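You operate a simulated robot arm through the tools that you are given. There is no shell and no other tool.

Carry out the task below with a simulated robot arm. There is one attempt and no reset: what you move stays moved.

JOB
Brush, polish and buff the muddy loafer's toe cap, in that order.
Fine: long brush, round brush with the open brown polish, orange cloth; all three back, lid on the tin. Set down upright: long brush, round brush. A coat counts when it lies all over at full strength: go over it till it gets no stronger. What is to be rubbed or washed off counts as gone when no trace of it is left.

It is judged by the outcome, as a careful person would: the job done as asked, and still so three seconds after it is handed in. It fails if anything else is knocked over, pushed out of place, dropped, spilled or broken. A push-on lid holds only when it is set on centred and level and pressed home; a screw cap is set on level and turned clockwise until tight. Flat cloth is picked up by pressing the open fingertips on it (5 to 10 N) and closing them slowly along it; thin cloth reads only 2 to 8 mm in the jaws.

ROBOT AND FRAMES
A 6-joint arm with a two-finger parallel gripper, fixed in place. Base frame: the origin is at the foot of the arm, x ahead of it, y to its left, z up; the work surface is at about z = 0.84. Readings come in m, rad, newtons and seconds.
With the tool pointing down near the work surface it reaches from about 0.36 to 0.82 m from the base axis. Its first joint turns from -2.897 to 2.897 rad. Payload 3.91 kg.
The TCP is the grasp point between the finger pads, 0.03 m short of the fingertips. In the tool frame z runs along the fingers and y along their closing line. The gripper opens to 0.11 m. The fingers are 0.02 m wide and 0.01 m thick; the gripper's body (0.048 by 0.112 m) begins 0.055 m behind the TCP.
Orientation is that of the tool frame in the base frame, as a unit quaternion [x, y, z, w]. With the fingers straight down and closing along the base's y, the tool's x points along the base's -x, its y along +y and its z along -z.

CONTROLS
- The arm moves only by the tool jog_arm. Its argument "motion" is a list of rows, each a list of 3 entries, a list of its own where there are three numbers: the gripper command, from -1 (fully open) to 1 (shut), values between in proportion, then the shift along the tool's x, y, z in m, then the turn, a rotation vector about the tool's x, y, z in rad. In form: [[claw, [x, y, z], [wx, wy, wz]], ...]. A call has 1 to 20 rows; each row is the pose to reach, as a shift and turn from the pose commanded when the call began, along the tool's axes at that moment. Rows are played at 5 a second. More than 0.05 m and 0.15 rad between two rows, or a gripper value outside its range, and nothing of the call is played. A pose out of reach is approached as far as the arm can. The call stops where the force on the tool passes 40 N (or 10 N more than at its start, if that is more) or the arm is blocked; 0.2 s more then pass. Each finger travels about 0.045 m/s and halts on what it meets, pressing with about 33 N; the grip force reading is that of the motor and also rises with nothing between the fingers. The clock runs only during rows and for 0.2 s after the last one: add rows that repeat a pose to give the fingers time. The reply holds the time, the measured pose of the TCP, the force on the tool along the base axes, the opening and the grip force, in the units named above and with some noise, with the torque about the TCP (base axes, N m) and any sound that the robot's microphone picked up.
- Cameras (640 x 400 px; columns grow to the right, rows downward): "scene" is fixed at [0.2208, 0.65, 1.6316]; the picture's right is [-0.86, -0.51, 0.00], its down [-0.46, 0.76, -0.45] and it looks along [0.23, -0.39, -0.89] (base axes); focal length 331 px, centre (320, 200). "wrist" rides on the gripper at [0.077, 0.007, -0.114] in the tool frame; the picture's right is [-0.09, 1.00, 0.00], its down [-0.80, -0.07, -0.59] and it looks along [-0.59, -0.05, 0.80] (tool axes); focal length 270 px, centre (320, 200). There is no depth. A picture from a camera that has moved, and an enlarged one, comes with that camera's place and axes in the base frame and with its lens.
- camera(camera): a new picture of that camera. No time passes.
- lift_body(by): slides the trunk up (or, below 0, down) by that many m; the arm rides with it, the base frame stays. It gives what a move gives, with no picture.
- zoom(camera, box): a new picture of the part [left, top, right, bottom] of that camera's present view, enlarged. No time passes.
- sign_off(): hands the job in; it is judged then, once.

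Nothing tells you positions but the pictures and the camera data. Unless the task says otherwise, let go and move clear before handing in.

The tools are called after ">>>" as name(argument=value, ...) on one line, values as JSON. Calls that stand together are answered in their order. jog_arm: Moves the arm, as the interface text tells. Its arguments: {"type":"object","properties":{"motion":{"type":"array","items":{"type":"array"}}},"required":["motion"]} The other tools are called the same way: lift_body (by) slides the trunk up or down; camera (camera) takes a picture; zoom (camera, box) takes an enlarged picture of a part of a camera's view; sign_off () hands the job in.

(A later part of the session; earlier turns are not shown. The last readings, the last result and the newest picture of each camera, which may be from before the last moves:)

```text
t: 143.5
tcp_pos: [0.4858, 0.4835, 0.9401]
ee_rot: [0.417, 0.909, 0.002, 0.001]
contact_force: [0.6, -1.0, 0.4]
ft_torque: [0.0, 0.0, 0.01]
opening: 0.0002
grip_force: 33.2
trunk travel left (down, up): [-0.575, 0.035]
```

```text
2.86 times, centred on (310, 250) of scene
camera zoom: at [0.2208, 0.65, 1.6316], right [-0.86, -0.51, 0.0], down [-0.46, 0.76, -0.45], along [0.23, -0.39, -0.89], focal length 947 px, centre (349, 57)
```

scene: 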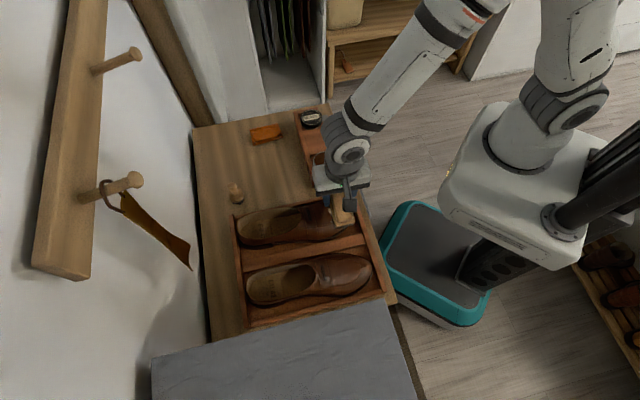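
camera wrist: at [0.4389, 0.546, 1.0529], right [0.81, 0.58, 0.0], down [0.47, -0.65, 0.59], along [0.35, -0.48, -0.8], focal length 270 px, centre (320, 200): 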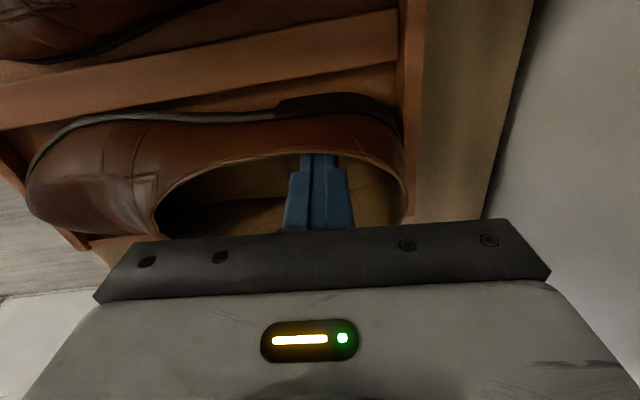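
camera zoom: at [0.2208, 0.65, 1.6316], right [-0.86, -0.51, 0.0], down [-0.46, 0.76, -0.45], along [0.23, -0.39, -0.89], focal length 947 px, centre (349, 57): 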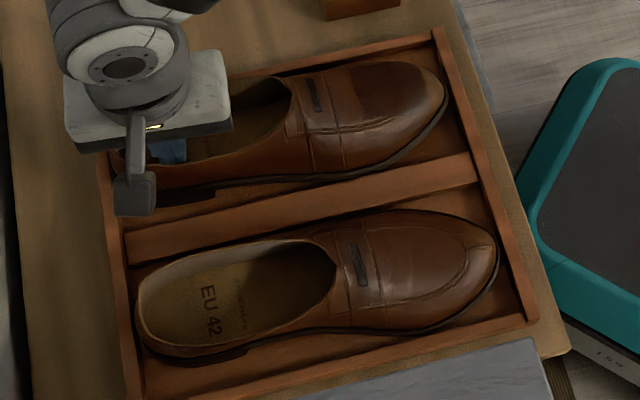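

>>> jog_arm(motion=[[1, [-0.004, 0, 0], [0, 0, 0]], [1, [-0.006, 0, -0.03], [0, 0, 0]], [1, [-0.006, 0, -0.07], [0, 0, 0]], [1, [-0.006, 0, -0.11], [0, 0, 0]], [1, [-0.05, 0, -0.12], [0, 0, 0]], [1, [-0.09, 0, -0.12], [0, 0, 0]], [1, [-0.13, 0, -0.12], [0, 0, 0]], [1, [-0.13, 0, -0.12], [0, 0, 0]]])

>>> zoom(camera="scene", box=[220, 180, 400, 320])

>>> zoom(camera="scene", box=[290, 190, 380, 250])

```text
t: 145.3
tcp_pos: [0.5687, 0.3846, 1.0597]
ee_rot: [0.416, 0.909, 0.002, 0.001]
contact_force: [-1.0, -0.2, -0.3]
ft_torque: [-0.03, 0.03, 0.0]
opening: 0.0
grip_force: 32.5
trunk travel left (down, up): [-0.575, 0.035]
```

```text
2.86 times, centred on (310, 250) of scene
camera zoom: at [0.2208, 0.65, 1.6316], right [-0.86, -0.51, 0.0], down [-0.46, 0.76, -0.45], along [0.23, -0.39, -0.89], focal length 947 px, centre (349, 57)
```

zoom: 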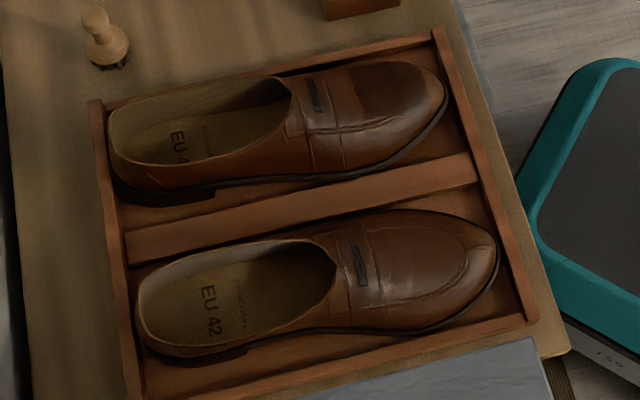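

```text
6.67 times, centred on (335, 220) of scene
camera zoom: at [0.2208, 0.65, 1.6316], right [-0.86, -0.51, 0.0], down [-0.46, 0.76, -0.45], along [0.23, -0.39, -0.89], focal length 2209 px, centre (220, 67)
```

zoom: 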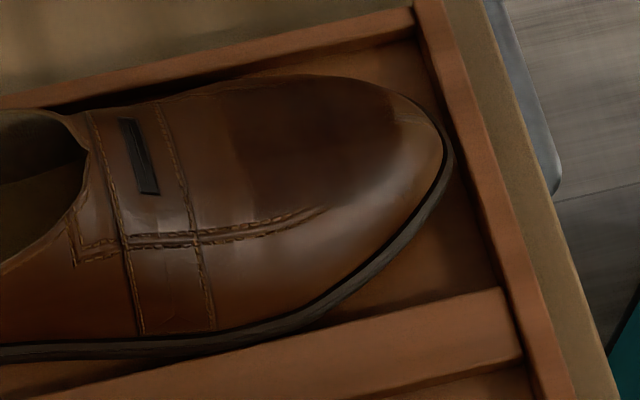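

Shoe is back within a couple of millimetres of its original place. I'll pick the round brush up again to finish the coat – this time only stroking toward the robot, where the tray front stops the shoe.

>>> jog_arm(motion=[[0.5, [0, 0.01, 0], [0, 0, -0.149]], [0, [-0.002, 0.02, 0], [0, 0, -0.298]], [-0.3, [-0.004, 0.03, 0], [0, 0, -0.447]], [-0.3, [-0.006, 0.04, 0], [0, 0, -0.596]], [-0.3, [-0.008, 0.05, 0], [0, 0, -0.745]], [-0.3, [-0.0111, 0.0579, 0], [0, 0, -0.894]], [-0.3, [-0.0111, 0.0579, 0], [0, 0, -1.043]], [-0.3, [-0.0111, 0.0579, 0], [0, 0, -1.192]], [-0.3, [-0.0111, 0.0579, 0], [0, 0, -1.341]], [-0.3, [-0.0111, 0.0579, 0], [0, 0, -1.49]], [-0.3, [-0.0111, 0.0579, 0], [0, 0, -1.639]], [-0.3, [-0.0111, 0.0579, 0], [0, 0, -1.651]]])

>>> zoom(camera="wrist", box=[270, 60, 370, 150])

```text
t: 147.9
tcp_pos: [0.6209, 0.4155, 1.0605]
ee_rot: [-0.386, 0.922, 0.0, 0.003]
contact_force: [0.4, 0.7, -0.2]
ft_torque: [0.01, 0.03, -0.05]
opening: 0.0713
grip_force: 0.1
trunk travel left (down, up): [-0.575, 0.035]
```

```text
4.44 times, centred on (320, 105) of wrist
camera zoom: at [0.5611, 0.3643, 1.173], right [-0.65, 0.76, 0.0], down [0.61, 0.52, 0.6], along [0.46, 0.39, -0.8], focal length 1201 px, centre (320, 622)
```

zoom: 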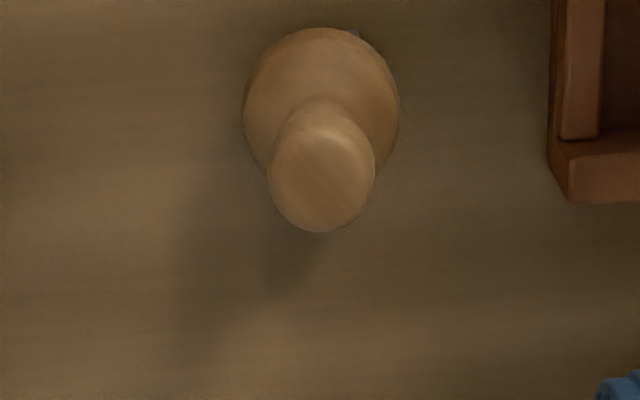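

>>> jog_arm(motion=[[-0.3, [0, 0, 0.04], [0, 0, 0]], [-0.3, [0, 0, 0.08], [0, 0, 0]], [-0.3, [0, 0, 0.12], [0, 0, 0]], [-0.3, [0, 0, 0.15], [0, 0, 0]], [-0.3, [0, 0, 0.1585], [0, 0, 0]], [0.2, [0, 0, 0.1585], [0, 0, 0]], [0.6, [0, 0, 0.1585], [0, 0, 0]], [1, [0, 0, 0.1585], [0, 0, 0]], [1, [0, 0, 0.1585], [0, 0, 0]], [1, [0, 0, 0.1585], [0, 0, 0]], [1, [0, 0, 0.1585], [0, 0, 0]]])

>>> camera(camera="wrist")

```text
t: 150.3
tcp_pos: [0.6222, 0.4167, 0.9018]
ee_rot: [-0.385, 0.923, 0.001, 0.002]
contact_force: [0.1, 0.2, 0.1]
ft_torque: [-0.03, -0.01, 0.02]
opening: 0.0215
grip_force: 33.1
trunk travel left (down, up): [-0.575, 0.035]
```

```text
taken
camera wrist: at [0.5629, 0.3661, 1.0146], right [-0.65, 0.76, 0.0], down [0.61, 0.52, 0.6], along [0.46, 0.39, -0.8], focal length 270 px, centre (320, 200)
```

wrist: 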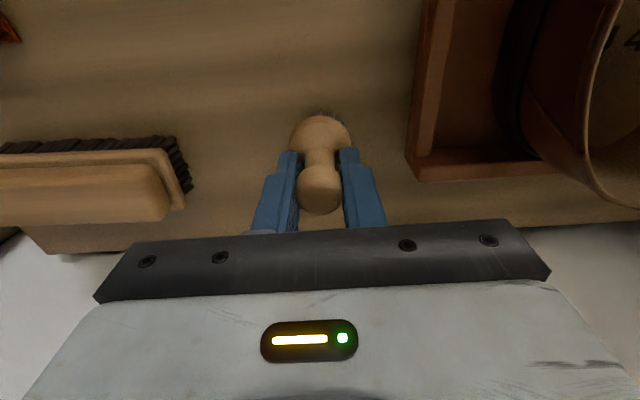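

>>> jog_arm(motion=[[1, [0, 0, -0.03], [0, 0, 0]], [1, [0, 0, -0.07], [0, 0, 0]], [1, [0, 0, -0.11], [0, 0, 0]], [1, [0, 0, -0.14], [0, 0, 0]], [1, [0.036, -0.004, -0.14], [0, 0, 0]], [1, [0.072, -0.008, -0.14], [0, 0, 0]], [1, [0.108, -0.012, -0.14], [0, 0, 0]], [1, [0.144, -0.016, -0.14], [0, 0, 0]], [1, [0.18, -0.02, -0.14], [0, 0, 0]], [1, [0.216, -0.024, -0.14], [0, 0, 0]], [1, [0.2534, -0.0279, -0.14], [0, 0, 0]], [1, [0.2534, -0.0279, -0.1], [0, 0, 0]], [1, [0.2534, -0.0279, -0.07], [0, 0, 0]], [1, [0.2534, -0.0279, -0.057], [0, 0, 0]], [1, [0.2534, -0.0279, -0.0535], [0, 0, 0]], [1, [0.2534, -0.0279, -0.0535], [0, 0, 0]]])

>>> zoom(camera="scene", box=[290, 130, 370, 190])

```text
t: 153.7
tcp_pos: [0.4623, 0.2148, 0.9566]
ee_rot: [-0.386, 0.922, 0.001, 0.004]
contact_force: [1.9, -0.7, 24.5]
ft_torque: [-0.1, 0.02, 0.05]
opening: 0.0216
grip_force: 33.0
trunk travel left (down, up): [-0.575, 0.035]
```

```text
6.67 times, centred on (330, 160) of scene
camera zoom: at [0.2208, 0.65, 1.6316], right [-0.86, -0.51, 0.0], down [-0.46, 0.76, -0.45], along [0.23, -0.39, -0.89], focal length 2209 px, centre (253, 467)
```

zoom: 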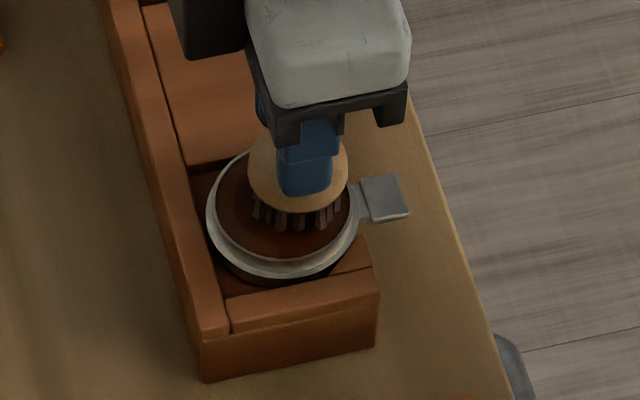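

>>> jog_arm(motion=[[1, [-0.003, 0.002, -0.003], [0, 0, 0]], [1, [-0.009, 0.002, -0.003], [0, 0, 0]], [1, [-0.007, 0.007, -0.003], [0, 0, 0]], [1, [0, 0.008, -0.003], [0, 0, 0]], [1, [0.003, 0.002, -0.003], [0, 0, 0]], [1, [0, -0.004, -0.003], [0, 0, 0]], [1, [-0.007, -0.003, -0.003], [0, 0, 0]], [1, [-0.009, 0.003, -0.003], [0, 0, 0]], [1, [-0.003, 0.007, -0.003], [0, 0, 0]], [1, [-0.003, 0.002, -0.003], [0, 0, 0]], [1, [-0.003, 0.002, -0.03], [0, 0, 0]], [1, [-0.003, 0.002, -0.06], [0, 0, 0]], [1, [-0.003, 0.002, -0.06], [0, 0, 0]]])

>>> zoom(camera="scene", box=[300, 120, 360, 180])

>>> zoom(camera="scene", box=[310, 190, 370, 230])

>>> zoom(camera="wrist", box=[380, 20, 540, 180])

```text
t: 156.5
tcp_pos: [0.4627, 0.2191, 1.014]
ee_rot: [-0.386, 0.923, 0.0, 0.002]
contact_force: [0.7, 0.2, -0.3]
ft_torque: [-0.05, -0.02, -0.02]
opening: 0.0215
grip_force: 32.9
trunk travel left (down, up): [-0.575, 0.035]
```

```text
6.67 times, centred on (330, 150) of scene
camera zoom: at [0.2208, 0.65, 1.6316], right [-0.86, -0.51, 0.0], down [-0.46, 0.76, -0.45], along [0.23, -0.39, -0.89], focal length 2209 px, centre (253, 533)
```

zoom: 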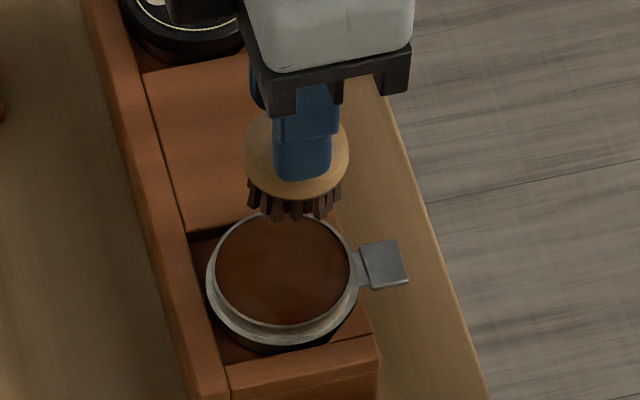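

```text
10.00 times, centred on (340, 210) of scene
camera zoom: at [0.2208, 0.65, 1.6316], right [-0.86, -0.51, 0.0], down [-0.46, 0.76, -0.45], along [0.23, -0.39, -0.89], focal length 3313 px, centre (120, 100)
```

zoom: 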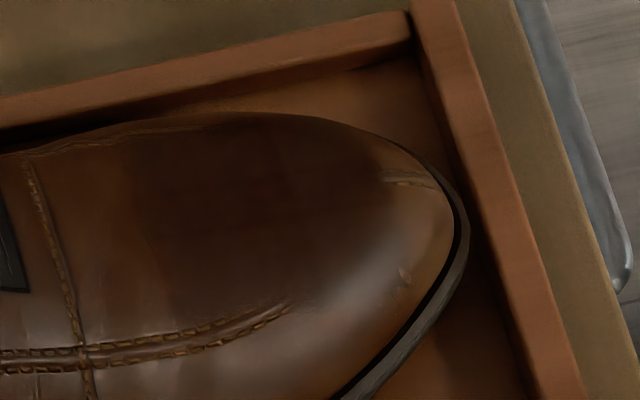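

```text
2.50 times, centred on (460, 100) of wrist
camera zoom: at [0.4028, 0.1685, 1.1268], right [-0.65, 0.76, 0.0], down [0.61, 0.52, 0.6], along [0.46, 0.39, -0.8], focal length 676 px, centre (-30, 450)
```

zoom: 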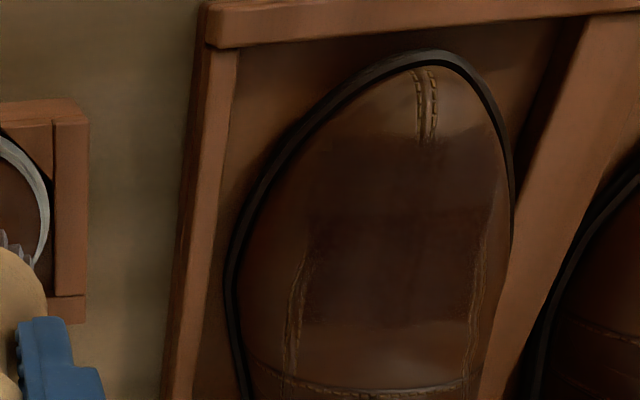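

The front half of the patch looks slightly lighter than the rear half. I'll add one-directional strokes toward the toe tip with the freshly loaded brush.

>>> jog_arm(motion=[[1, [-0.001, 0.036, 0], [0, -0.06, 0]], [1, [-0.002, 0.072, 0], [0, -0.12, 0]], [1, [-0.004, 0.108, 0], [0, -0.19, 0]], [1, [-0.0057, 0.1447, 0.02], [0, -0.25, 0]], [1, [-0.0057, 0.1447, 0.05], [0, -0.25, 0]], [1, [-0.0057, 0.1447, 0.058], [0, -0.25, 0]], [1, [0.004, 0.1447, 0.06], [0, -0.25, 0]], [1, [0.012, 0.1447, 0.0625], [0, -0.25, 0]], [1, [0.02, 0.1447, 0.0655], [0, -0.25, 0]], [1, [0.0265, 0.1447, 0.068], [0, -0.25, 0]], [1, [0.0265, 0.1447, 0.045], [0, -0.25, 0]]])

>>> zoom(camera="scene", box=[290, 180, 380, 240])

```text
t: 158.9
tcp_pos: [0.3405, 0.2999, 0.9692]
ee_rot: [-0.382, 0.915, 0.048, 0.117]
contact_force: [-0.3, -1.1, -0.4]
ft_torque: [-0.02, -0.01, -0.03]
opening: 0.0219
grip_force: 33.0
trunk travel left (down, up): [-0.575, 0.035]
```

```text
6.67 times, centred on (335, 210) of scene
camera zoom: at [0.2208, 0.65, 1.6316], right [-0.86, -0.51, 0.0], down [-0.46, 0.76, -0.45], along [0.23, -0.39, -0.89], focal length 2209 px, centre (220, 133)
```

zoom: 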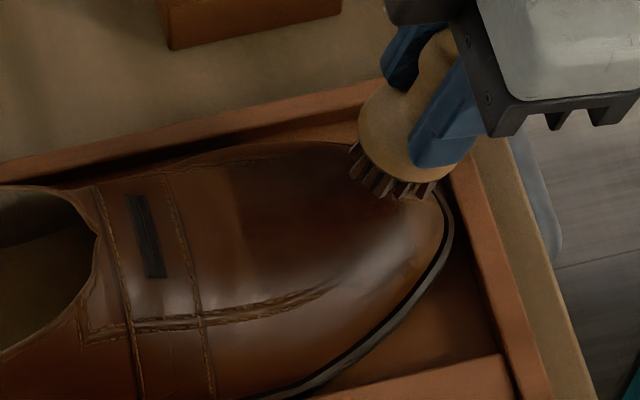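

>>> jog_arm(motion=[[1, [-0.02, -0.014, 0.008], [0, 0, 0]], [1, [-0.028, -0.014, 0.022], [0, 0, 0]], [1, [-0.02, -0.014, 0.022], [0, 0, 0]], [1, [-0.01, -0.014, 0.022], [0, 0, 0]], [1, [0, -0.014, 0.023], [0, 0, 0]], [1, [0.006, -0.014, 0.024], [0, 0, 0]], [1, [0.006, -0.007, 0.01], [0, 0, 0]], [1, [-0.02, 0.007, 0.01], [0, 0, 0]], [1, [-0.028, 0.014, 0.022], [0, 0, 0]], [1, [-0.02, 0.014, 0.022], [0, 0, 0]], [1, [-0.01, 0.014, 0.022], [0, 0, 0]], [1, [0, 0.014, 0.023], [0, 0, 0]], [1, [0.006, 0.014, 0.024], [0, 0, 0]], [1, [0.006, 0.007, 0.01], [0, 0, 0]], [1, [-0.02, 0, 0.01], [0, 0, 0]], [1, [-0.028, 0, 0.021], [0, 0, 0]], [1, [-0.018, 0, 0.021], [0, 0, 0]], [1, [-0.008, 0, 0.0215], [0, 0, 0]], [1, [0.001, 0, 0.022], [0, 0, 0]], [1, [0.001, 0, 0.022], [0, 0, 0]]])

>>> zoom(camera="scene", box=[290, 180, 380, 240])

```text
t: 163.1
tcp_pos: [0.3446, 0.3037, 0.9487]
ee_rot: [-0.383, 0.915, 0.049, 0.118]
contact_force: [-0.7, -2.4, 17.6]
ft_torque: [0.13, 0.08, 0.01]
opening: 0.0217
grip_force: 32.8
trunk travel left (down, up): [-0.575, 0.035]
```

```text
6.67 times, centred on (335, 210) of scene
camera zoom: at [0.2208, 0.65, 1.6316], right [-0.86, -0.51, 0.0], down [-0.46, 0.76, -0.45], along [0.23, -0.39, -0.89], focal length 2209 px, centre (220, 133)
```

zoom: 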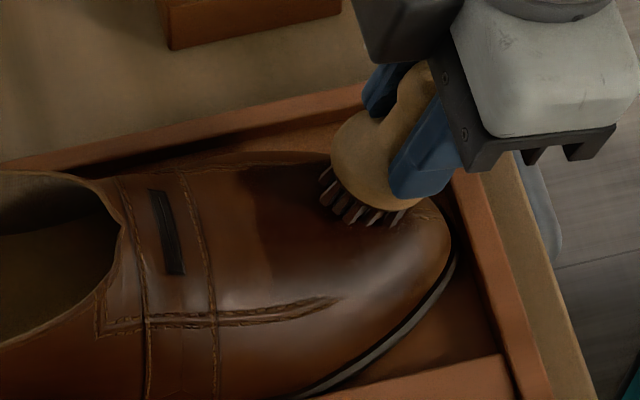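

>>> jog_arm(motion=[[1, [0.003, 0, -0.03], [0, 0.08, 0]], [1, [-0.003, -0.04, -0.05], [0, 0.16, 0]], [1, [-0.01, -0.08, -0.065], [0, 0.25, 0]], [1, [-0.02, -0.11, -0.07], [0, 0.25, 0]], [1, [-0.02, -0.11, -0.07], [0, 0.25, 0]]])

>>> camera(camera="wrist")

>>> zoom(camera="wrist", box=[370, 10, 510, 160])

>>> zoom(camera="scene", box=[310, 190, 370, 230])

```text
t: 164.3
tcp_pos: [0.4233, 0.2294, 1.021]
ee_rot: [-0.385, 0.923, 0.001, 0.001]
contact_force: [-0.2, 0.5, -0.3]
ft_torque: [0.01, -0.01, -0.02]
opening: 0.0215
grip_force: 32.4
trunk travel left (down, up): [-0.575, 0.035]
```

```text
taken
camera wrist: at [0.3628, 0.1778, 1.1339], right [-0.65, 0.76, 0.0], down [0.61, 0.52, 0.6], along [0.46, 0.39, -0.8], focal length 270 px, centre (320, 200)
```

wrist: 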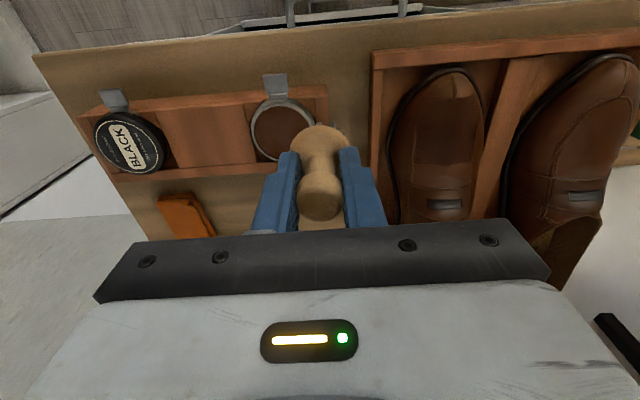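

```text
2.67 times, centred on (440, 85) of wrist
camera zoom: at [0.3628, 0.1778, 1.1339], right [-0.65, 0.76, 0.0], down [0.61, 0.52, 0.6], along [0.46, 0.39, -0.8], focal length 721 px, centre (0, 507)
```

zoom: 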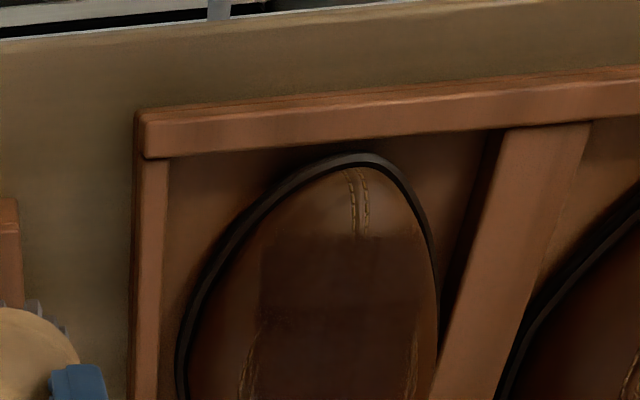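

```text
10.00 times, centred on (340, 210) of scene
camera zoom: at [0.2208, 0.65, 1.6316], right [-0.86, -0.51, 0.0], down [-0.46, 0.76, -0.45], along [0.23, -0.39, -0.89], focal length 3313 px, centre (120, 100)
```

zoom: 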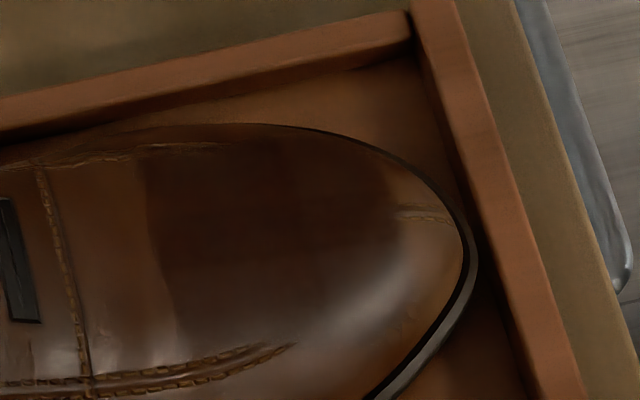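

>>> jog_arm(motion=[[1, [-0.02, 0.01, 0.01], [0, 0, 0]], [1, [-0.035, 0.018, 0.02], [0, 0, 0]], [1, [-0.035, 0.018, 0.02], [0, 0, 0]]])

>>> zoom(camera="wrist", box=[370, 20, 500, 150])

>>> zoom(camera="wrist", box=[390, 40, 470, 130])

```text
t: 165.1
tcp_pos: [0.4365, 0.2672, 1.0015]
ee_rot: [-0.386, 0.922, 0.0, 0.003]
contact_force: [-0.6, 0.9, 0.1]
ft_torque: [0.0, -0.01, 0.01]
opening: 0.0217
grip_force: 32.9
trunk travel left (down, up): [-0.575, 0.035]
```

```text
3.08 times, centred on (435, 85) of wrist
camera zoom: at [0.376, 0.2159, 1.1137], right [-0.65, 0.76, 0.0], down [0.61, 0.52, 0.6], along [0.46, 0.39, -0.8], focal length 832 px, centre (-34, 554)
```

zoom: 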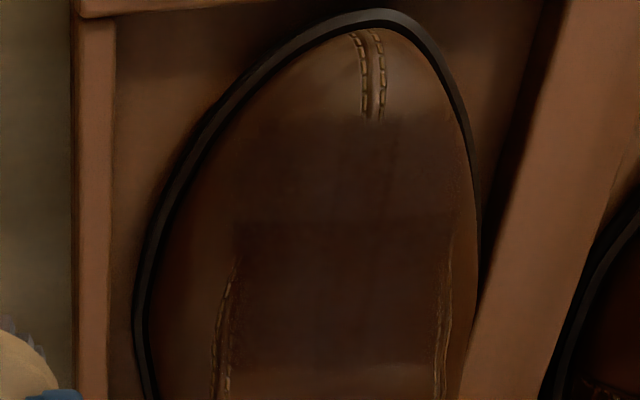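

```text
4.44 times, centred on (430, 85) of wrist
camera zoom: at [0.376, 0.2159, 1.1137], right [-0.65, 0.76, 0.0], down [0.61, 0.52, 0.6], along [0.46, 0.39, -0.8], focal length 1201 px, centre (-169, 711)
```

zoom: 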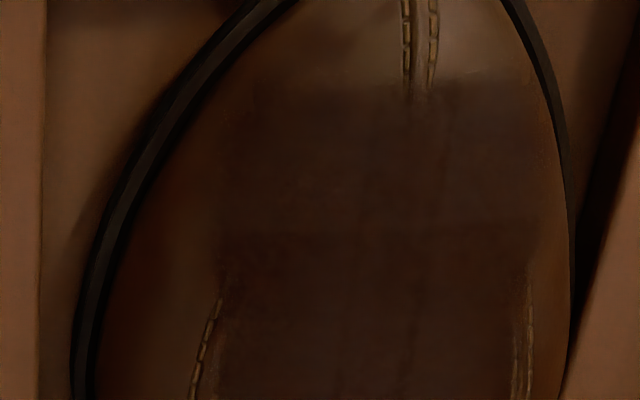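

>>> jog_arm(motion=[[1, [-0.003, 0.033, 0], [0, -0.07, 0]], [1, [-0.006, 0.066, 0], [0, -0.14, 0]], [1, [-0.0074, 0.0974, 0.025], [0, -0.2, 0]], [1, [-0.0074, 0.0974, 0.0445], [0, -0.2, 0]], [1, [0.006, 0.0974, 0.0462], [0, -0.2, 0]], [1, [0.02, 0.0974, 0.048], [0, -0.2, 0]], [1, [0.033, 0.0974, 0.0515], [0, -0.2, 0]], [1, [0.0456, 0.0974, 0.0557], [0, -0.2, 0]], [1, [0.0456, 0.0974, 0.035], [0, -0.2, 0]], [1, [0.02, 0.09, 0.03], [0, -0.2, 0]], [1, [-0.0074, 0.0844, 0.03], [0, -0.2, 0]], [1, [-0.0074, 0.0844, 0.0455], [0, -0.2, 0]], [1, [0.006, 0.0844, 0.0472], [0, -0.2, 0]], [1, [0.02, 0.0844, 0.049], [0, -0.2, 0]], [1, [0.033, 0.0844, 0.0525], [0, -0.2, 0]], [1, [0.0456, 0.0844, 0.0567], [0, -0.2, 0]], [1, [0.0456, 0.09, 0.035], [0, -0.2, 0]], [1, [0.02, 0.1, 0.03], [0, -0.2, 0]], [1, [-0.0074, 0.1104, 0.03], [0, -0.2, 0]], [1, [-0.0074, 0.1104, 0.0455], [0, -0.2, 0]]])

```text
t: 169.3
tcp_pos: [0.3652, 0.3495, 0.9559]
ee_rot: [-0.383, 0.918, 0.039, 0.096]
contact_force: [-2.7, -0.2, 8.0]
ft_torque: [-0.09, 0.02, -0.04]
opening: 0.0214
grip_force: 33.1
trunk travel left (down, up): [-0.575, 0.035]
```

>>> jog_arm(motion=[[1, [0.0135, 0, -0.001], [0, 0, 0]], [1, [0.0275, 0, -0.002], [0, 0, 0]], [1, [0.041, 0, -0.0012], [0, 0, 0]], [1, [0.0542, 0, 0.0004], [0, 0, 0]], [1, [0.05, 0.005, -0.02], [0.05, 0, 0]], [1, [0.0234, 0.015, -0.02], [0.12, 0, 0]], [1, [-0.0031, 0.025, -0.015], [0.2, 0, 0]], [1, [0, 0.025, 0.003], [0.2, 0, 0]], [1, [0, 0.025, 0.005], [0.2, 0, 0]], [1, [0, 0.025, 0.005], [0.2, 0, 0]]])

>>> zoom(camera="scene", box=[290, 180, 380, 240])

```text
t: 171.5
tcp_pos: [0.3445, 0.368, 0.952]
ee_rot: [-0.372, 0.917, -0.052, 0.134]
contact_force: [-2.0, -1.8, 18.0]
ft_torque: [-0.22, -0.06, -0.02]
opening: 0.022
grip_force: 32.8
trunk travel left (down, up): [-0.575, 0.035]
```

```text
6.67 times, centred on (335, 210) of scene
camera zoom: at [0.2208, 0.65, 1.6316], right [-0.86, -0.51, 0.0], down [-0.46, 0.76, -0.45], along [0.23, -0.39, -0.89], focal length 2209 px, centre (220, 133)
```

zoom: 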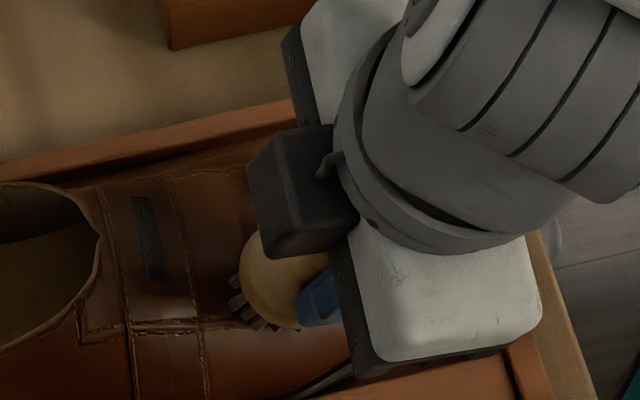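

>>> jog_arm(motion=[[1, [0.0135, -0.001, -0.002], [0, 0, 0]], [1, [0.0275, -0.003, -0.003], [0, 0, 0]], [1, [0.041, -0.006, -0.002], [0, 0, 0]], [1, [0.05, -0.01, 0], [0, 0, 0]], [1, [0.05, -0.005, -0.02], [0, 0, 0]], [1, [0.0234, 0, -0.02], [0, 0, 0]], [1, [0, 0, -0.015], [0, 0, 0]], [1, [0, 0, -0.001], [0, 0, 0]], [1, [0.0135, -0.001, -0.002], [0, 0, 0]], [1, [0.0275, -0.003, -0.003], [0, 0, 0]], [1, [0.041, -0.006, -0.002], [0, 0, 0]], [1, [0.05, -0.01, 0], [0, 0, 0]], [1, [0.05, -0.005, -0.02], [0, 0, 0]], [1, [0.04, -0.04, -0.05], [-0.1, 0.07, 0]], [1, [0.03, -0.08, -0.06], [-0.2, 0.14, 0]], [1, [0.03, -0.12, -0.06], [-0.2, 0.2, 0]], [1, [0.03, -0.12, -0.06], [-0.2, 0.2, 0]]])

>>> zoom(camera="scene", box=[220, 180, 400, 320])

>>> zoom(camera="scene", box=[310, 190, 370, 230])

>>> camera(camera="wrist")

```text
t: 175.1
tcp_pos: [0.387, 0.2602, 1.0251]
ee_rot: [-0.377, 0.926, 0.003, 0.001]
contact_force: [0.3, 0.3, -0.8]
ft_torque: [0.04, 0.01, 0.0]
opening: 0.0219
grip_force: 32.9
trunk travel left (down, up): [-0.575, 0.035]
```

```text
2.86 times, centred on (310, 250) of scene
camera zoom: at [0.2208, 0.65, 1.6316], right [-0.86, -0.51, 0.0], down [-0.46, 0.76, -0.45], along [0.23, -0.39, -0.89], focal length 947 px, centre (349, 57)
```

zoom: 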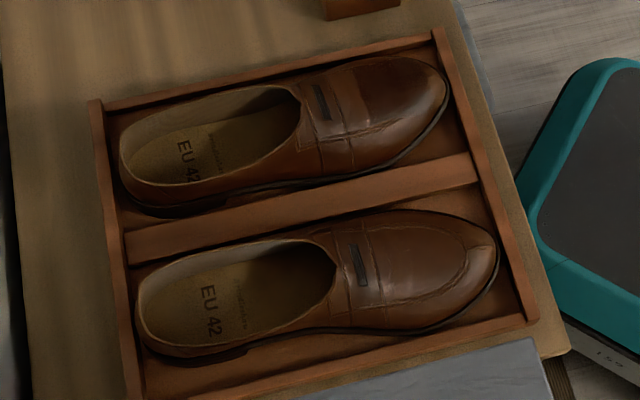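

```text
10.00 times, centred on (340, 210) of scene
camera zoom: at [0.2208, 0.65, 1.6316], right [-0.86, -0.51, 0.0], down [-0.46, 0.76, -0.45], along [0.23, -0.39, -0.89], focal length 3313 px, centre (120, 100)
```

zoom: 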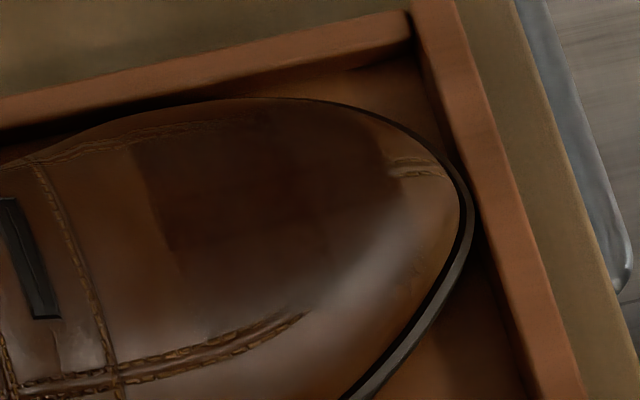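

```text
taken
camera wrist: at [0.3266, 0.2104, 1.1379], right [-0.63, 0.77, 0.0], down [0.62, 0.51, 0.6], along [0.46, 0.38, -0.8], focal length 270 px, centre (320, 200)
```

wrist: 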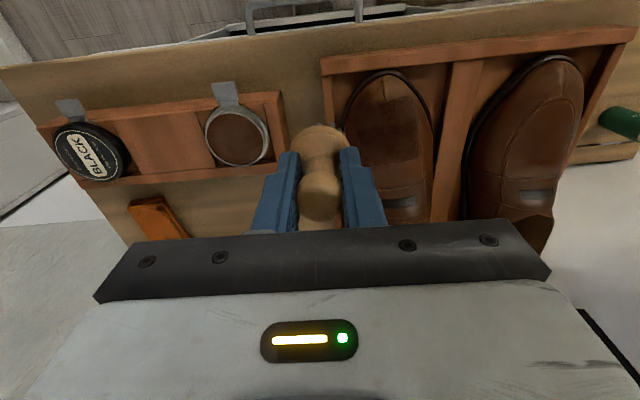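

>>> zoom(camera="wrist", box=[340, 60, 440, 190])

>>> zoom(camera="scene", box=[316, 196, 356, 224])

```text
3.08 times, centred on (390, 125) of wrist
camera zoom: at [0.3266, 0.2104, 1.1379], right [-0.63, 0.77, 0.0], down [0.62, 0.51, 0.6], along [0.46, 0.38, -0.8], focal length 832 px, centre (105, 431)
```

zoom: 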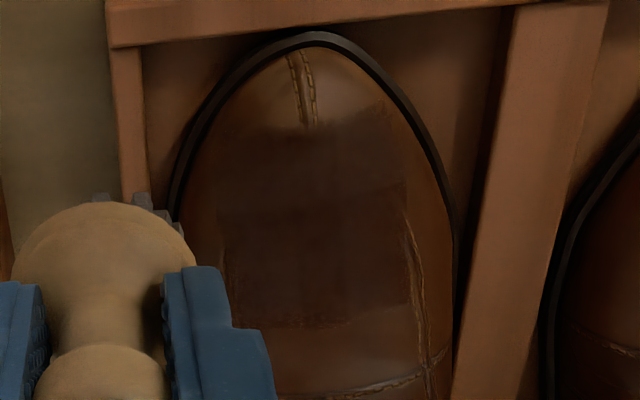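

```text
14.29 times, centred on (336, 210) of scene
camera zoom: at [0.2208, 0.65, 1.6316], right [-0.86, -0.51, 0.0], down [-0.46, 0.76, -0.45], along [0.23, -0.39, -0.89], focal length 4733 px, centre (91, 57)
```

zoom: 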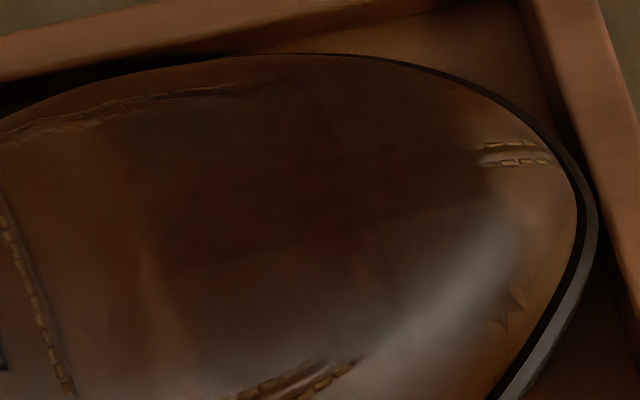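

I'll reload once more and do a final full pass, so the coat surely is at full strength.

>>> jog_arm(motion=[[1, [-0.012, -0.042, 0], [0, 0, 0]], [1, [-0.024, -0.0838, 0], [0, 0, 0]], [1, [-0.024, -0.0838, 0.04], [0, 0, 0]], [1, [-0.024, -0.0838, 0.064], [0, 0, 0]], [1, [-0.024, -0.0838, 0.0685], [0, 0, 0]], [1, [-0.03, -0.0838, 0.0685], [0, 0, 0]], [1, [-0.027, -0.0788, 0.0685], [0, 0, 0]], [1, [-0.02, -0.0788, 0.0685], [0, 0, 0]], [1, [-0.018, -0.0838, 0.0685], [0, 0, 0]], [1, [-0.021, -0.0888, 0.0685], [0, 0, 0]], [1, [-0.027, -0.0888, 0.0685], [0, 0, 0]], [1, [-0.024, -0.0838, 0.0685], [0, 0, 0]], [1, [-0.024, -0.0838, 0.0685], [0, 0, 0]]])

```text
t: 177.9
tcp_pos: [0.4655, 0.2184, 0.9575]
ee_rot: [-0.377, 0.926, 0.002, 0.002]
contact_force: [-0.7, 1.0, -0.5]
ft_torque: [0.0, 0.01, 0.0]
opening: 0.0218
grip_force: 33.3
trunk travel left (down, up): [-0.575, 0.035]
```

>>> jog_arm(motion=[[1, [0, 0, 0.002], [0, 0, 0]], [1, [0, 0, 0.0035], [0, 0, 0]], [1, [0, 0, 0.0045], [0, 0, 0]], [1, [0, 0, 0.0045], [0, 0, 0]]])

```text
t: 178.9
tcp_pos: [0.4647, 0.218, 0.9539]
ee_rot: [-0.376, 0.927, 0.002, 0.004]
contact_force: [-0.6, 1.3, 29.9]
ft_torque: [-0.17, 0.26, -0.04]
opening: 0.0216
grip_force: 32.9
trunk travel left (down, up): [-0.575, 0.035]
```

>>> jog_arm(motion=[[1, [0, 0, -0.0025], [0, 0, 0]], [1, [-0.005, 0, -0.0025], [0, 0, 0]], [1, [-0.003, 0.005, -0.0025], [0, 0, 0]], [1, [0.003, 0.005, -0.0025], [0, 0, 0]], [1, [0.005, 0, -0.0025], [0, 0, 0]], [1, [0.003, -0.005, -0.0025], [0, 0, 0]], [1, [-0.003, -0.005, -0.0025], [0, 0, 0]], [1, [0, 0, -0.0025], [0, 0, 0]], [1, [0, 0, -0.0025], [0, 0, 0]]])

>>> jog_arm(motion=[[1, [0, 0, -0.03], [0, 0, 0]], [1, [0, 0, -0.06], [0, 0, 0]], [1, [0, 0, -0.06], [0, 0, 0]]])

>>> zoom(camera="scene", box=[300, 120, 360, 180])

```text
t: 180.9
tcp_pos: [0.4635, 0.2168, 0.9546]
ee_rot: [-0.376, 0.927, 0.001, 0.002]
contact_force: [0.5, -0.6, 0.1]
ft_torque: [0.01, 0.02, -0.03]
opening: 0.0216
grip_force: 33.0
trunk travel left (down, up): [-0.575, 0.035]
```

```text
t: 181.7
tcp_pos: [0.4641, 0.2181, 1.0164]
ee_rot: [-0.377, 0.926, 0.002, 0.002]
contact_force: [-0.9, 1.0, -0.2]
ft_torque: [0.02, -0.02, -0.02]
opening: 0.0218
grip_force: 33.0
trunk travel left (down, up): [-0.575, 0.035]
```

```text
6.67 times, centred on (330, 150) of scene
camera zoom: at [0.2208, 0.65, 1.6316], right [-0.86, -0.51, 0.0], down [-0.46, 0.76, -0.45], along [0.23, -0.39, -0.89], focal length 2209 px, centre (253, 533)
```

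zoom: 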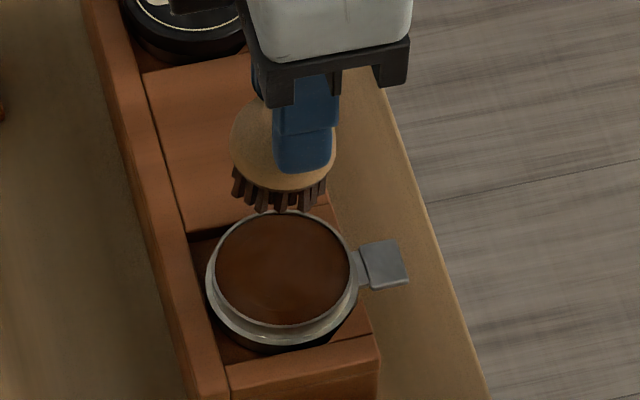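

>>> zoom(camera="wrist", box=[240, 80, 400, 240])

>>> zoom(camera="scene", box=[310, 110, 350, 160])

```text
2.50 times, centred on (320, 160) of wrist
camera zoom: at [0.403, 0.1668, 1.1277], right [-0.63, 0.78, 0.0], down [0.62, 0.51, 0.6], along [0.46, 0.38, -0.8], focal length 676 px, centre (320, 300)
```

zoom: 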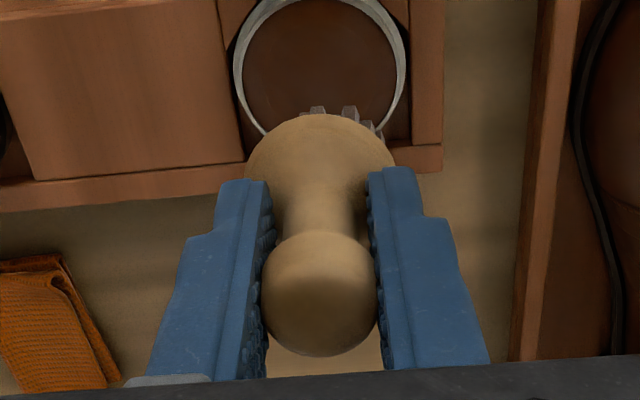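

```text
8.00 times, centred on (330, 135) of scene
camera zoom: at [0.2208, 0.65, 1.6316], right [-0.86, -0.51, 0.0], down [-0.46, 0.76, -0.45], along [0.23, -0.39, -0.89], focal length 2650 px, centre (240, 720)
```

zoom: 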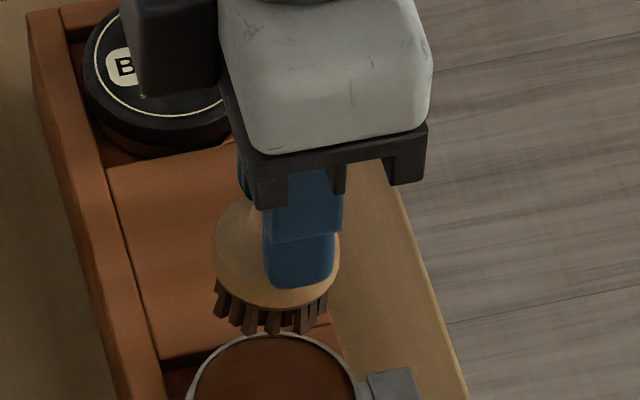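

>>> jog_arm(motion=[[1, [-0.007, 0.04, 0], [0, -0.05, 0]], [1, [-0.014, 0.08, 0], [0, -0.1, 0]], [1, [-0.02, 0.118, 0.015], [0, -0.15, 0]], [1, [-0.0243, 0.145, 0.045], [0, -0.15, 0]], [1, [-0.0243, 0.145, 0.0594], [0, -0.15, 0]], [1, [-0.0093, 0.1446, 0.0608], [0, -0.15, 0]], [1, [0.0057, 0.1442, 0.0626], [0, -0.15, 0]], [1, [0.0175, 0.1439, 0.066], [0, -0.15, 0]], [1, [0.0287, 0.1435, 0.0701], [0, -0.15, 0]], [1, [0.0287, 0.14, 0.05], [0, -0.15, 0]], [1, [0.003, 0.135, 0.045], [0, -0.15, 0]], [1, [-0.0243, 0.131, 0.045], [0, -0.15, 0]], [1, [-0.0243, 0.131, 0.0604], [0, -0.15, 0]], [1, [-0.0093, 0.1306, 0.0618], [0, -0.15, 0]], [1, [0.0057, 0.1302, 0.0636], [0, -0.15, 0]], [1, [0.0175, 0.1299, 0.067], [0, -0.15, 0]], [1, [0.0287, 0.1295, 0.0711], [0, -0.15, 0]], [1, [0.0287, 0.135, 0.05], [0, -0.15, 0]], [1, [0.003, 0.15, 0.045], [0, -0.15, 0]], [1, [-0.0243, 0.159, 0.045], [0, -0.15, 0]]])

>>> zoom(camera="scene", box=[290, 180, 380, 240])

```text
t: 185.9
tcp_pos: [0.3725, 0.3485, 0.9701]
ee_rot: [-0.375, 0.924, 0.03, 0.072]
contact_force: [0.8, 0.1, -1.0]
ft_torque: [-0.01, -0.01, -0.04]
opening: 0.0216
grip_force: 33.6
trunk travel left (down, up): [-0.575, 0.035]
```

```text
6.67 times, centred on (335, 210) of scene
camera zoom: at [0.2208, 0.65, 1.6316], right [-0.86, -0.51, 0.0], down [-0.46, 0.76, -0.45], along [0.23, -0.39, -0.89], focal length 2209 px, centre (220, 133)
```

zoom: 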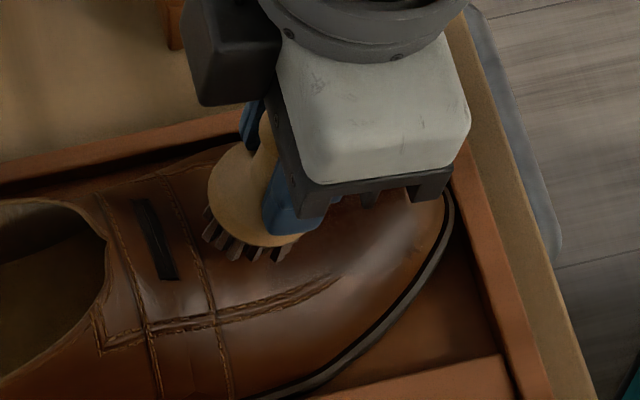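

>>> jog_arm(motion=[[1, [0.0023, 0, 0.0152], [0, 0, 0]], [1, [0.0173, 0, 0.0144], [0, 0, 0]], [1, [0.0324, 0, 0.0139], [0, 0, 0]], [1, [0.0446, -0.001, 0.0155], [0, 0, 0]], [1, [0.0563, -0.002, 0.0179], [0, 0, 0]], [1, [0.0533, 0.005, -0.002], [0.07, 0, 0]], [1, [0.0267, 0.012, -0.004], [0.14, 0, 0]], [1, [0, 0.02, 0.003], [0.2, 0, 0]], [1, [0.0023, 0.02, 0.0185], [0.2, 0, 0]], [1, [0.0173, 0.019, 0.0175], [0.2, 0, 0]], [1, [0.0324, 0.017, 0.017], [0.2, 0, 0]], [1, [0.0446, 0.014, 0.018], [0.2, 0, 0]], [1, [0.0533, 0.01, 0.02], [0.2, 0, 0]], [1, [0.0533, 0, -0.002], [0.1, 0, 0]], [1, [0.045, -0.03, -0.03], [0, 0.05, 0]], [1, [0.04, -0.07, -0.045], [0, 0.1, 0]], [1, [0.04, -0.11, -0.05], [0, 0.15, 0]], [1, [0.04, -0.13, -0.05], [0, 0.15, 0]]])

>>> zoom(camera="scene", box=[290, 190, 380, 250])

>>> zoom(camera="scene", box=[310, 190, 370, 230])

>>> camera(camera="wrist")

```text
t: 187.1
tcp_pos: [0.3397, 0.3163, 0.9489]
ee_rot: [-0.376, 0.923, 0.033, 0.079]
contact_force: [-5.8, -1.2, 19.7]
ft_torque: [-0.19, 0.11, -0.02]
opening: 0.0217
grip_force: 33.3
trunk travel left (down, up): [-0.575, 0.035]
stopped in row 5: the force on the tool passed its limit at 46 N (the readings are from after the stop); the commanded pose is now the measured one
```

```text
6.67 times, centred on (335, 220) of scene
camera zoom: at [0.2208, 0.65, 1.6316], right [-0.86, -0.51, 0.0], down [-0.46, 0.76, -0.45], along [0.23, -0.39, -0.89], focal length 2209 px, centre (220, 67)
```

zoom: 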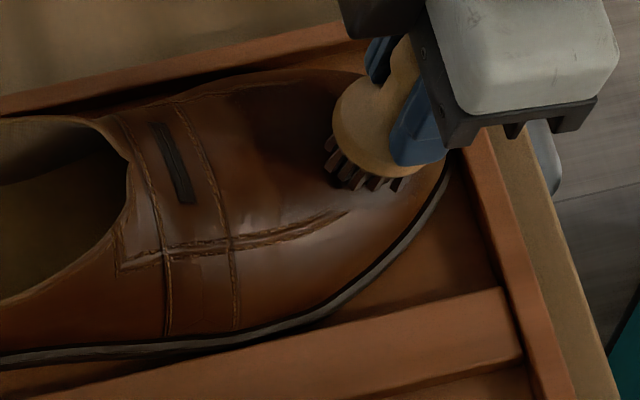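

```text
10.00 times, centred on (340, 210) of scene
camera zoom: at [0.2208, 0.65, 1.6316], right [-0.86, -0.51, 0.0], down [-0.46, 0.76, -0.45], along [0.23, -0.39, -0.89], focal length 3313 px, centre (120, 100)
```

zoom: 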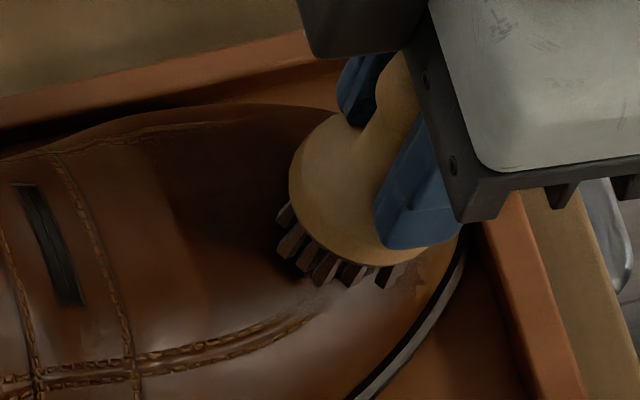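

```text
taken
camera wrist: at [0.2648, 0.2539, 1.0469], right [-0.63, 0.77, 0.02], down [0.54, 0.43, 0.72], along [0.55, 0.47, -0.69], focal length 270 px, centre (320, 200)
```

wrist: 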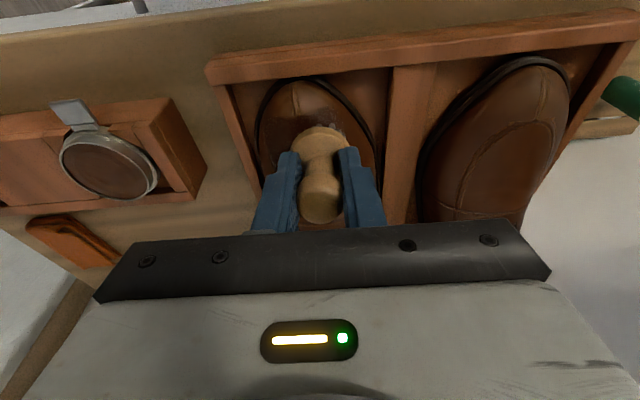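

>>> jog_arm(motion=[[1, [0, 0, -0.02], [0, 0.03, 0]], [1, [-0.01, -0.02, -0.05], [0, 0.1, 0]], [1, [-0.02, -0.06, -0.065], [0, 0.16, 0]], [1, [-0.03, -0.1, -0.07], [0, 0.16, 0]], [1, [-0.03, -0.1, -0.07], [0, 0.16, 0]]])

>>> zoom(camera="scene", box=[310, 190, 370, 230])

>>> zoom(camera="scene", box=[220, 180, 400, 320])

>>> camera(camera="wrist")

>>> zoom(camera="wrist", box=[360, 40, 480, 180])

```text
t: 188.2
tcp_pos: [0.4192, 0.2585, 1.0228]
ee_rot: [-0.377, 0.926, 0.004, 0.004]
contact_force: [-1.2, -0.4, 0.0]
ft_torque: [-0.02, 0.01, -0.02]
opening: 0.0217
grip_force: 33.5
trunk travel left (down, up): [-0.575, 0.035]
```

```text
10.00 times, centred on (340, 210) of scene
camera zoom: at [0.2208, 0.65, 1.6316], right [-0.86, -0.51, 0.0], down [-0.46, 0.76, -0.45], along [0.23, -0.39, -0.89], focal length 3313 px, centre (120, 100)
```

zoom: 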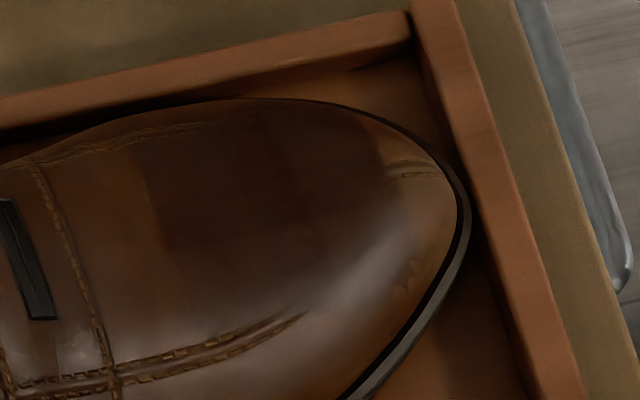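

```text
2.86 times, centred on (310, 250) of scene
camera zoom: at [0.2208, 0.65, 1.6316], right [-0.86, -0.51, 0.0], down [-0.46, 0.76, -0.45], along [0.23, -0.39, -0.89], focal length 947 px, centre (349, 57)
```

zoom: 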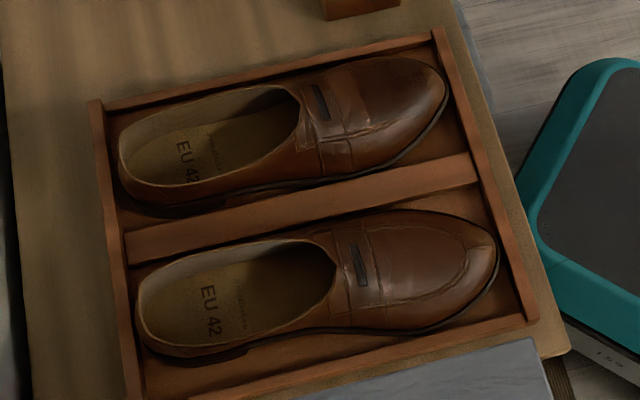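

```text
taken
camera wrist: at [0.3594, 0.2078, 1.1357], right [-0.63, 0.77, 0.0], down [0.62, 0.5, 0.6], along [0.46, 0.38, -0.8], focal length 270 px, centre (320, 200)
```

wrist: 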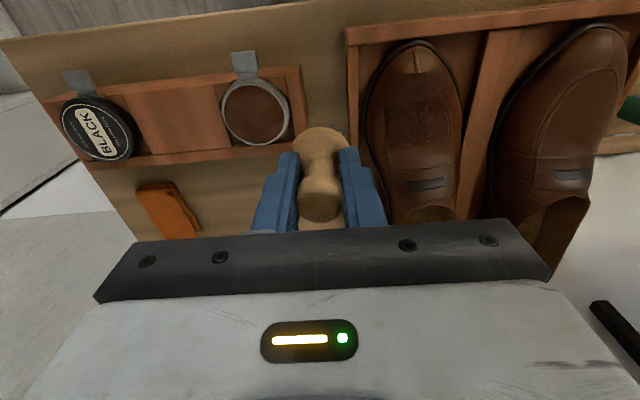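

```text
2.86 times, centred on (420, 110) of wrist
camera zoom: at [0.3594, 0.2078, 1.1357], right [-0.63, 0.77, 0.0], down [0.62, 0.5, 0.6], along [0.46, 0.38, -0.8], focal length 772 px, centre (34, 457)
```

zoom: 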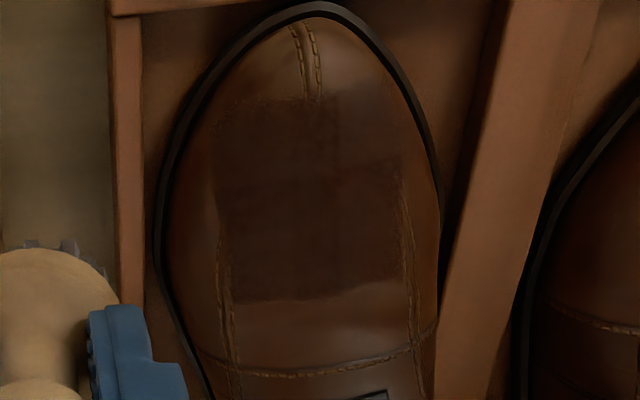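

The coat is now even and dark over the whole patch. Taking the round brush back to its spot.

>>> jog_arm(motion=[[1, [-0.03, -0.0035, -0.02], [0.0044, 0.0104, 0]], [1, [-0.065, -0.007, -0.03], [0.0044, 0.0104, 0]], [1, [-0.1, -0.011, -0.03], [0.0044, 0.0104, 0]], [1, [-0.135, -0.015, -0.03], [0.0044, 0.0104, 0]], [1, [-0.17, -0.019, -0.03], [0.0044, 0.0104, 0]], [1, [-0.21, -0.024, -0.03], [0.0044, 0.0104, 0]], [1, [-0.2509, -0.0284, -0.03], [0.0044, 0.0104, 0]], [1, [-0.2509, -0.0284, 0.01], [0.0044, 0.0104, 0]], [1, [-0.2509, -0.0284, 0.05], [0.0044, 0.0104, 0]], [1, [-0.2509, -0.0284, 0.09], [0.0044, 0.0104, 0]], [1, [-0.2509, -0.0284, 0.115], [0.0044, 0.0104, 0]], [1, [-0.2509, -0.0284, 0.115], [0.0044, 0.0104, 0]]])

>>> zoom(camera="scene", box=[205, 165, 265, 210])

```text
t: 190.8
tcp_pos: [0.6208, 0.4139, 0.9086]
ee_rot: [-0.376, 0.926, 0.0, 0.0]
contact_force: [0.3, -0.5, 0.0]
ft_torque: [0.01, -0.02, 0.03]
opening: 0.022
grip_force: 33.1
trunk travel left (down, up): [-0.575, 0.035]
```

```text
8.89 times, centred on (235, 188) of scene
camera zoom: at [0.2208, 0.65, 1.6316], right [-0.86, -0.51, 0.0], down [-0.46, 0.76, -0.45], along [0.23, -0.39, -0.89], focal length 2945 px, centre (1076, 311)
```

zoom: 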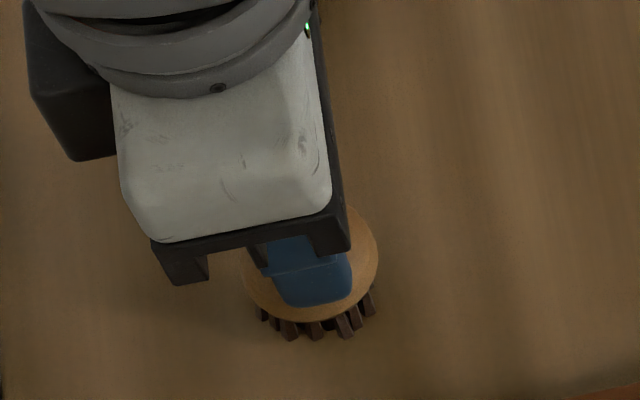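

>>> jog_arm(motion=[[1, [0, 0, 0.004], [0, 0, 0]], [1, [0, 0, 0.007], [0, 0, 0]], [1, [0, 0, 0.008], [0, 0, 0]], [1, [0, 0, 0.009], [0, 0, 0]], [1, [0, 0, 0.009], [0, 0, 0]]])

```text
t: 192.1
tcp_pos: [0.6218, 0.4134, 0.8998]
ee_rot: [-0.377, 0.926, -0.001, 0.002]
contact_force: [-0.4, 0.0, 5.8]
ft_torque: [0.0, 0.07, 0.0]
opening: 0.0219
grip_force: 32.5
trunk travel left (down, up): [-0.575, 0.035]
```

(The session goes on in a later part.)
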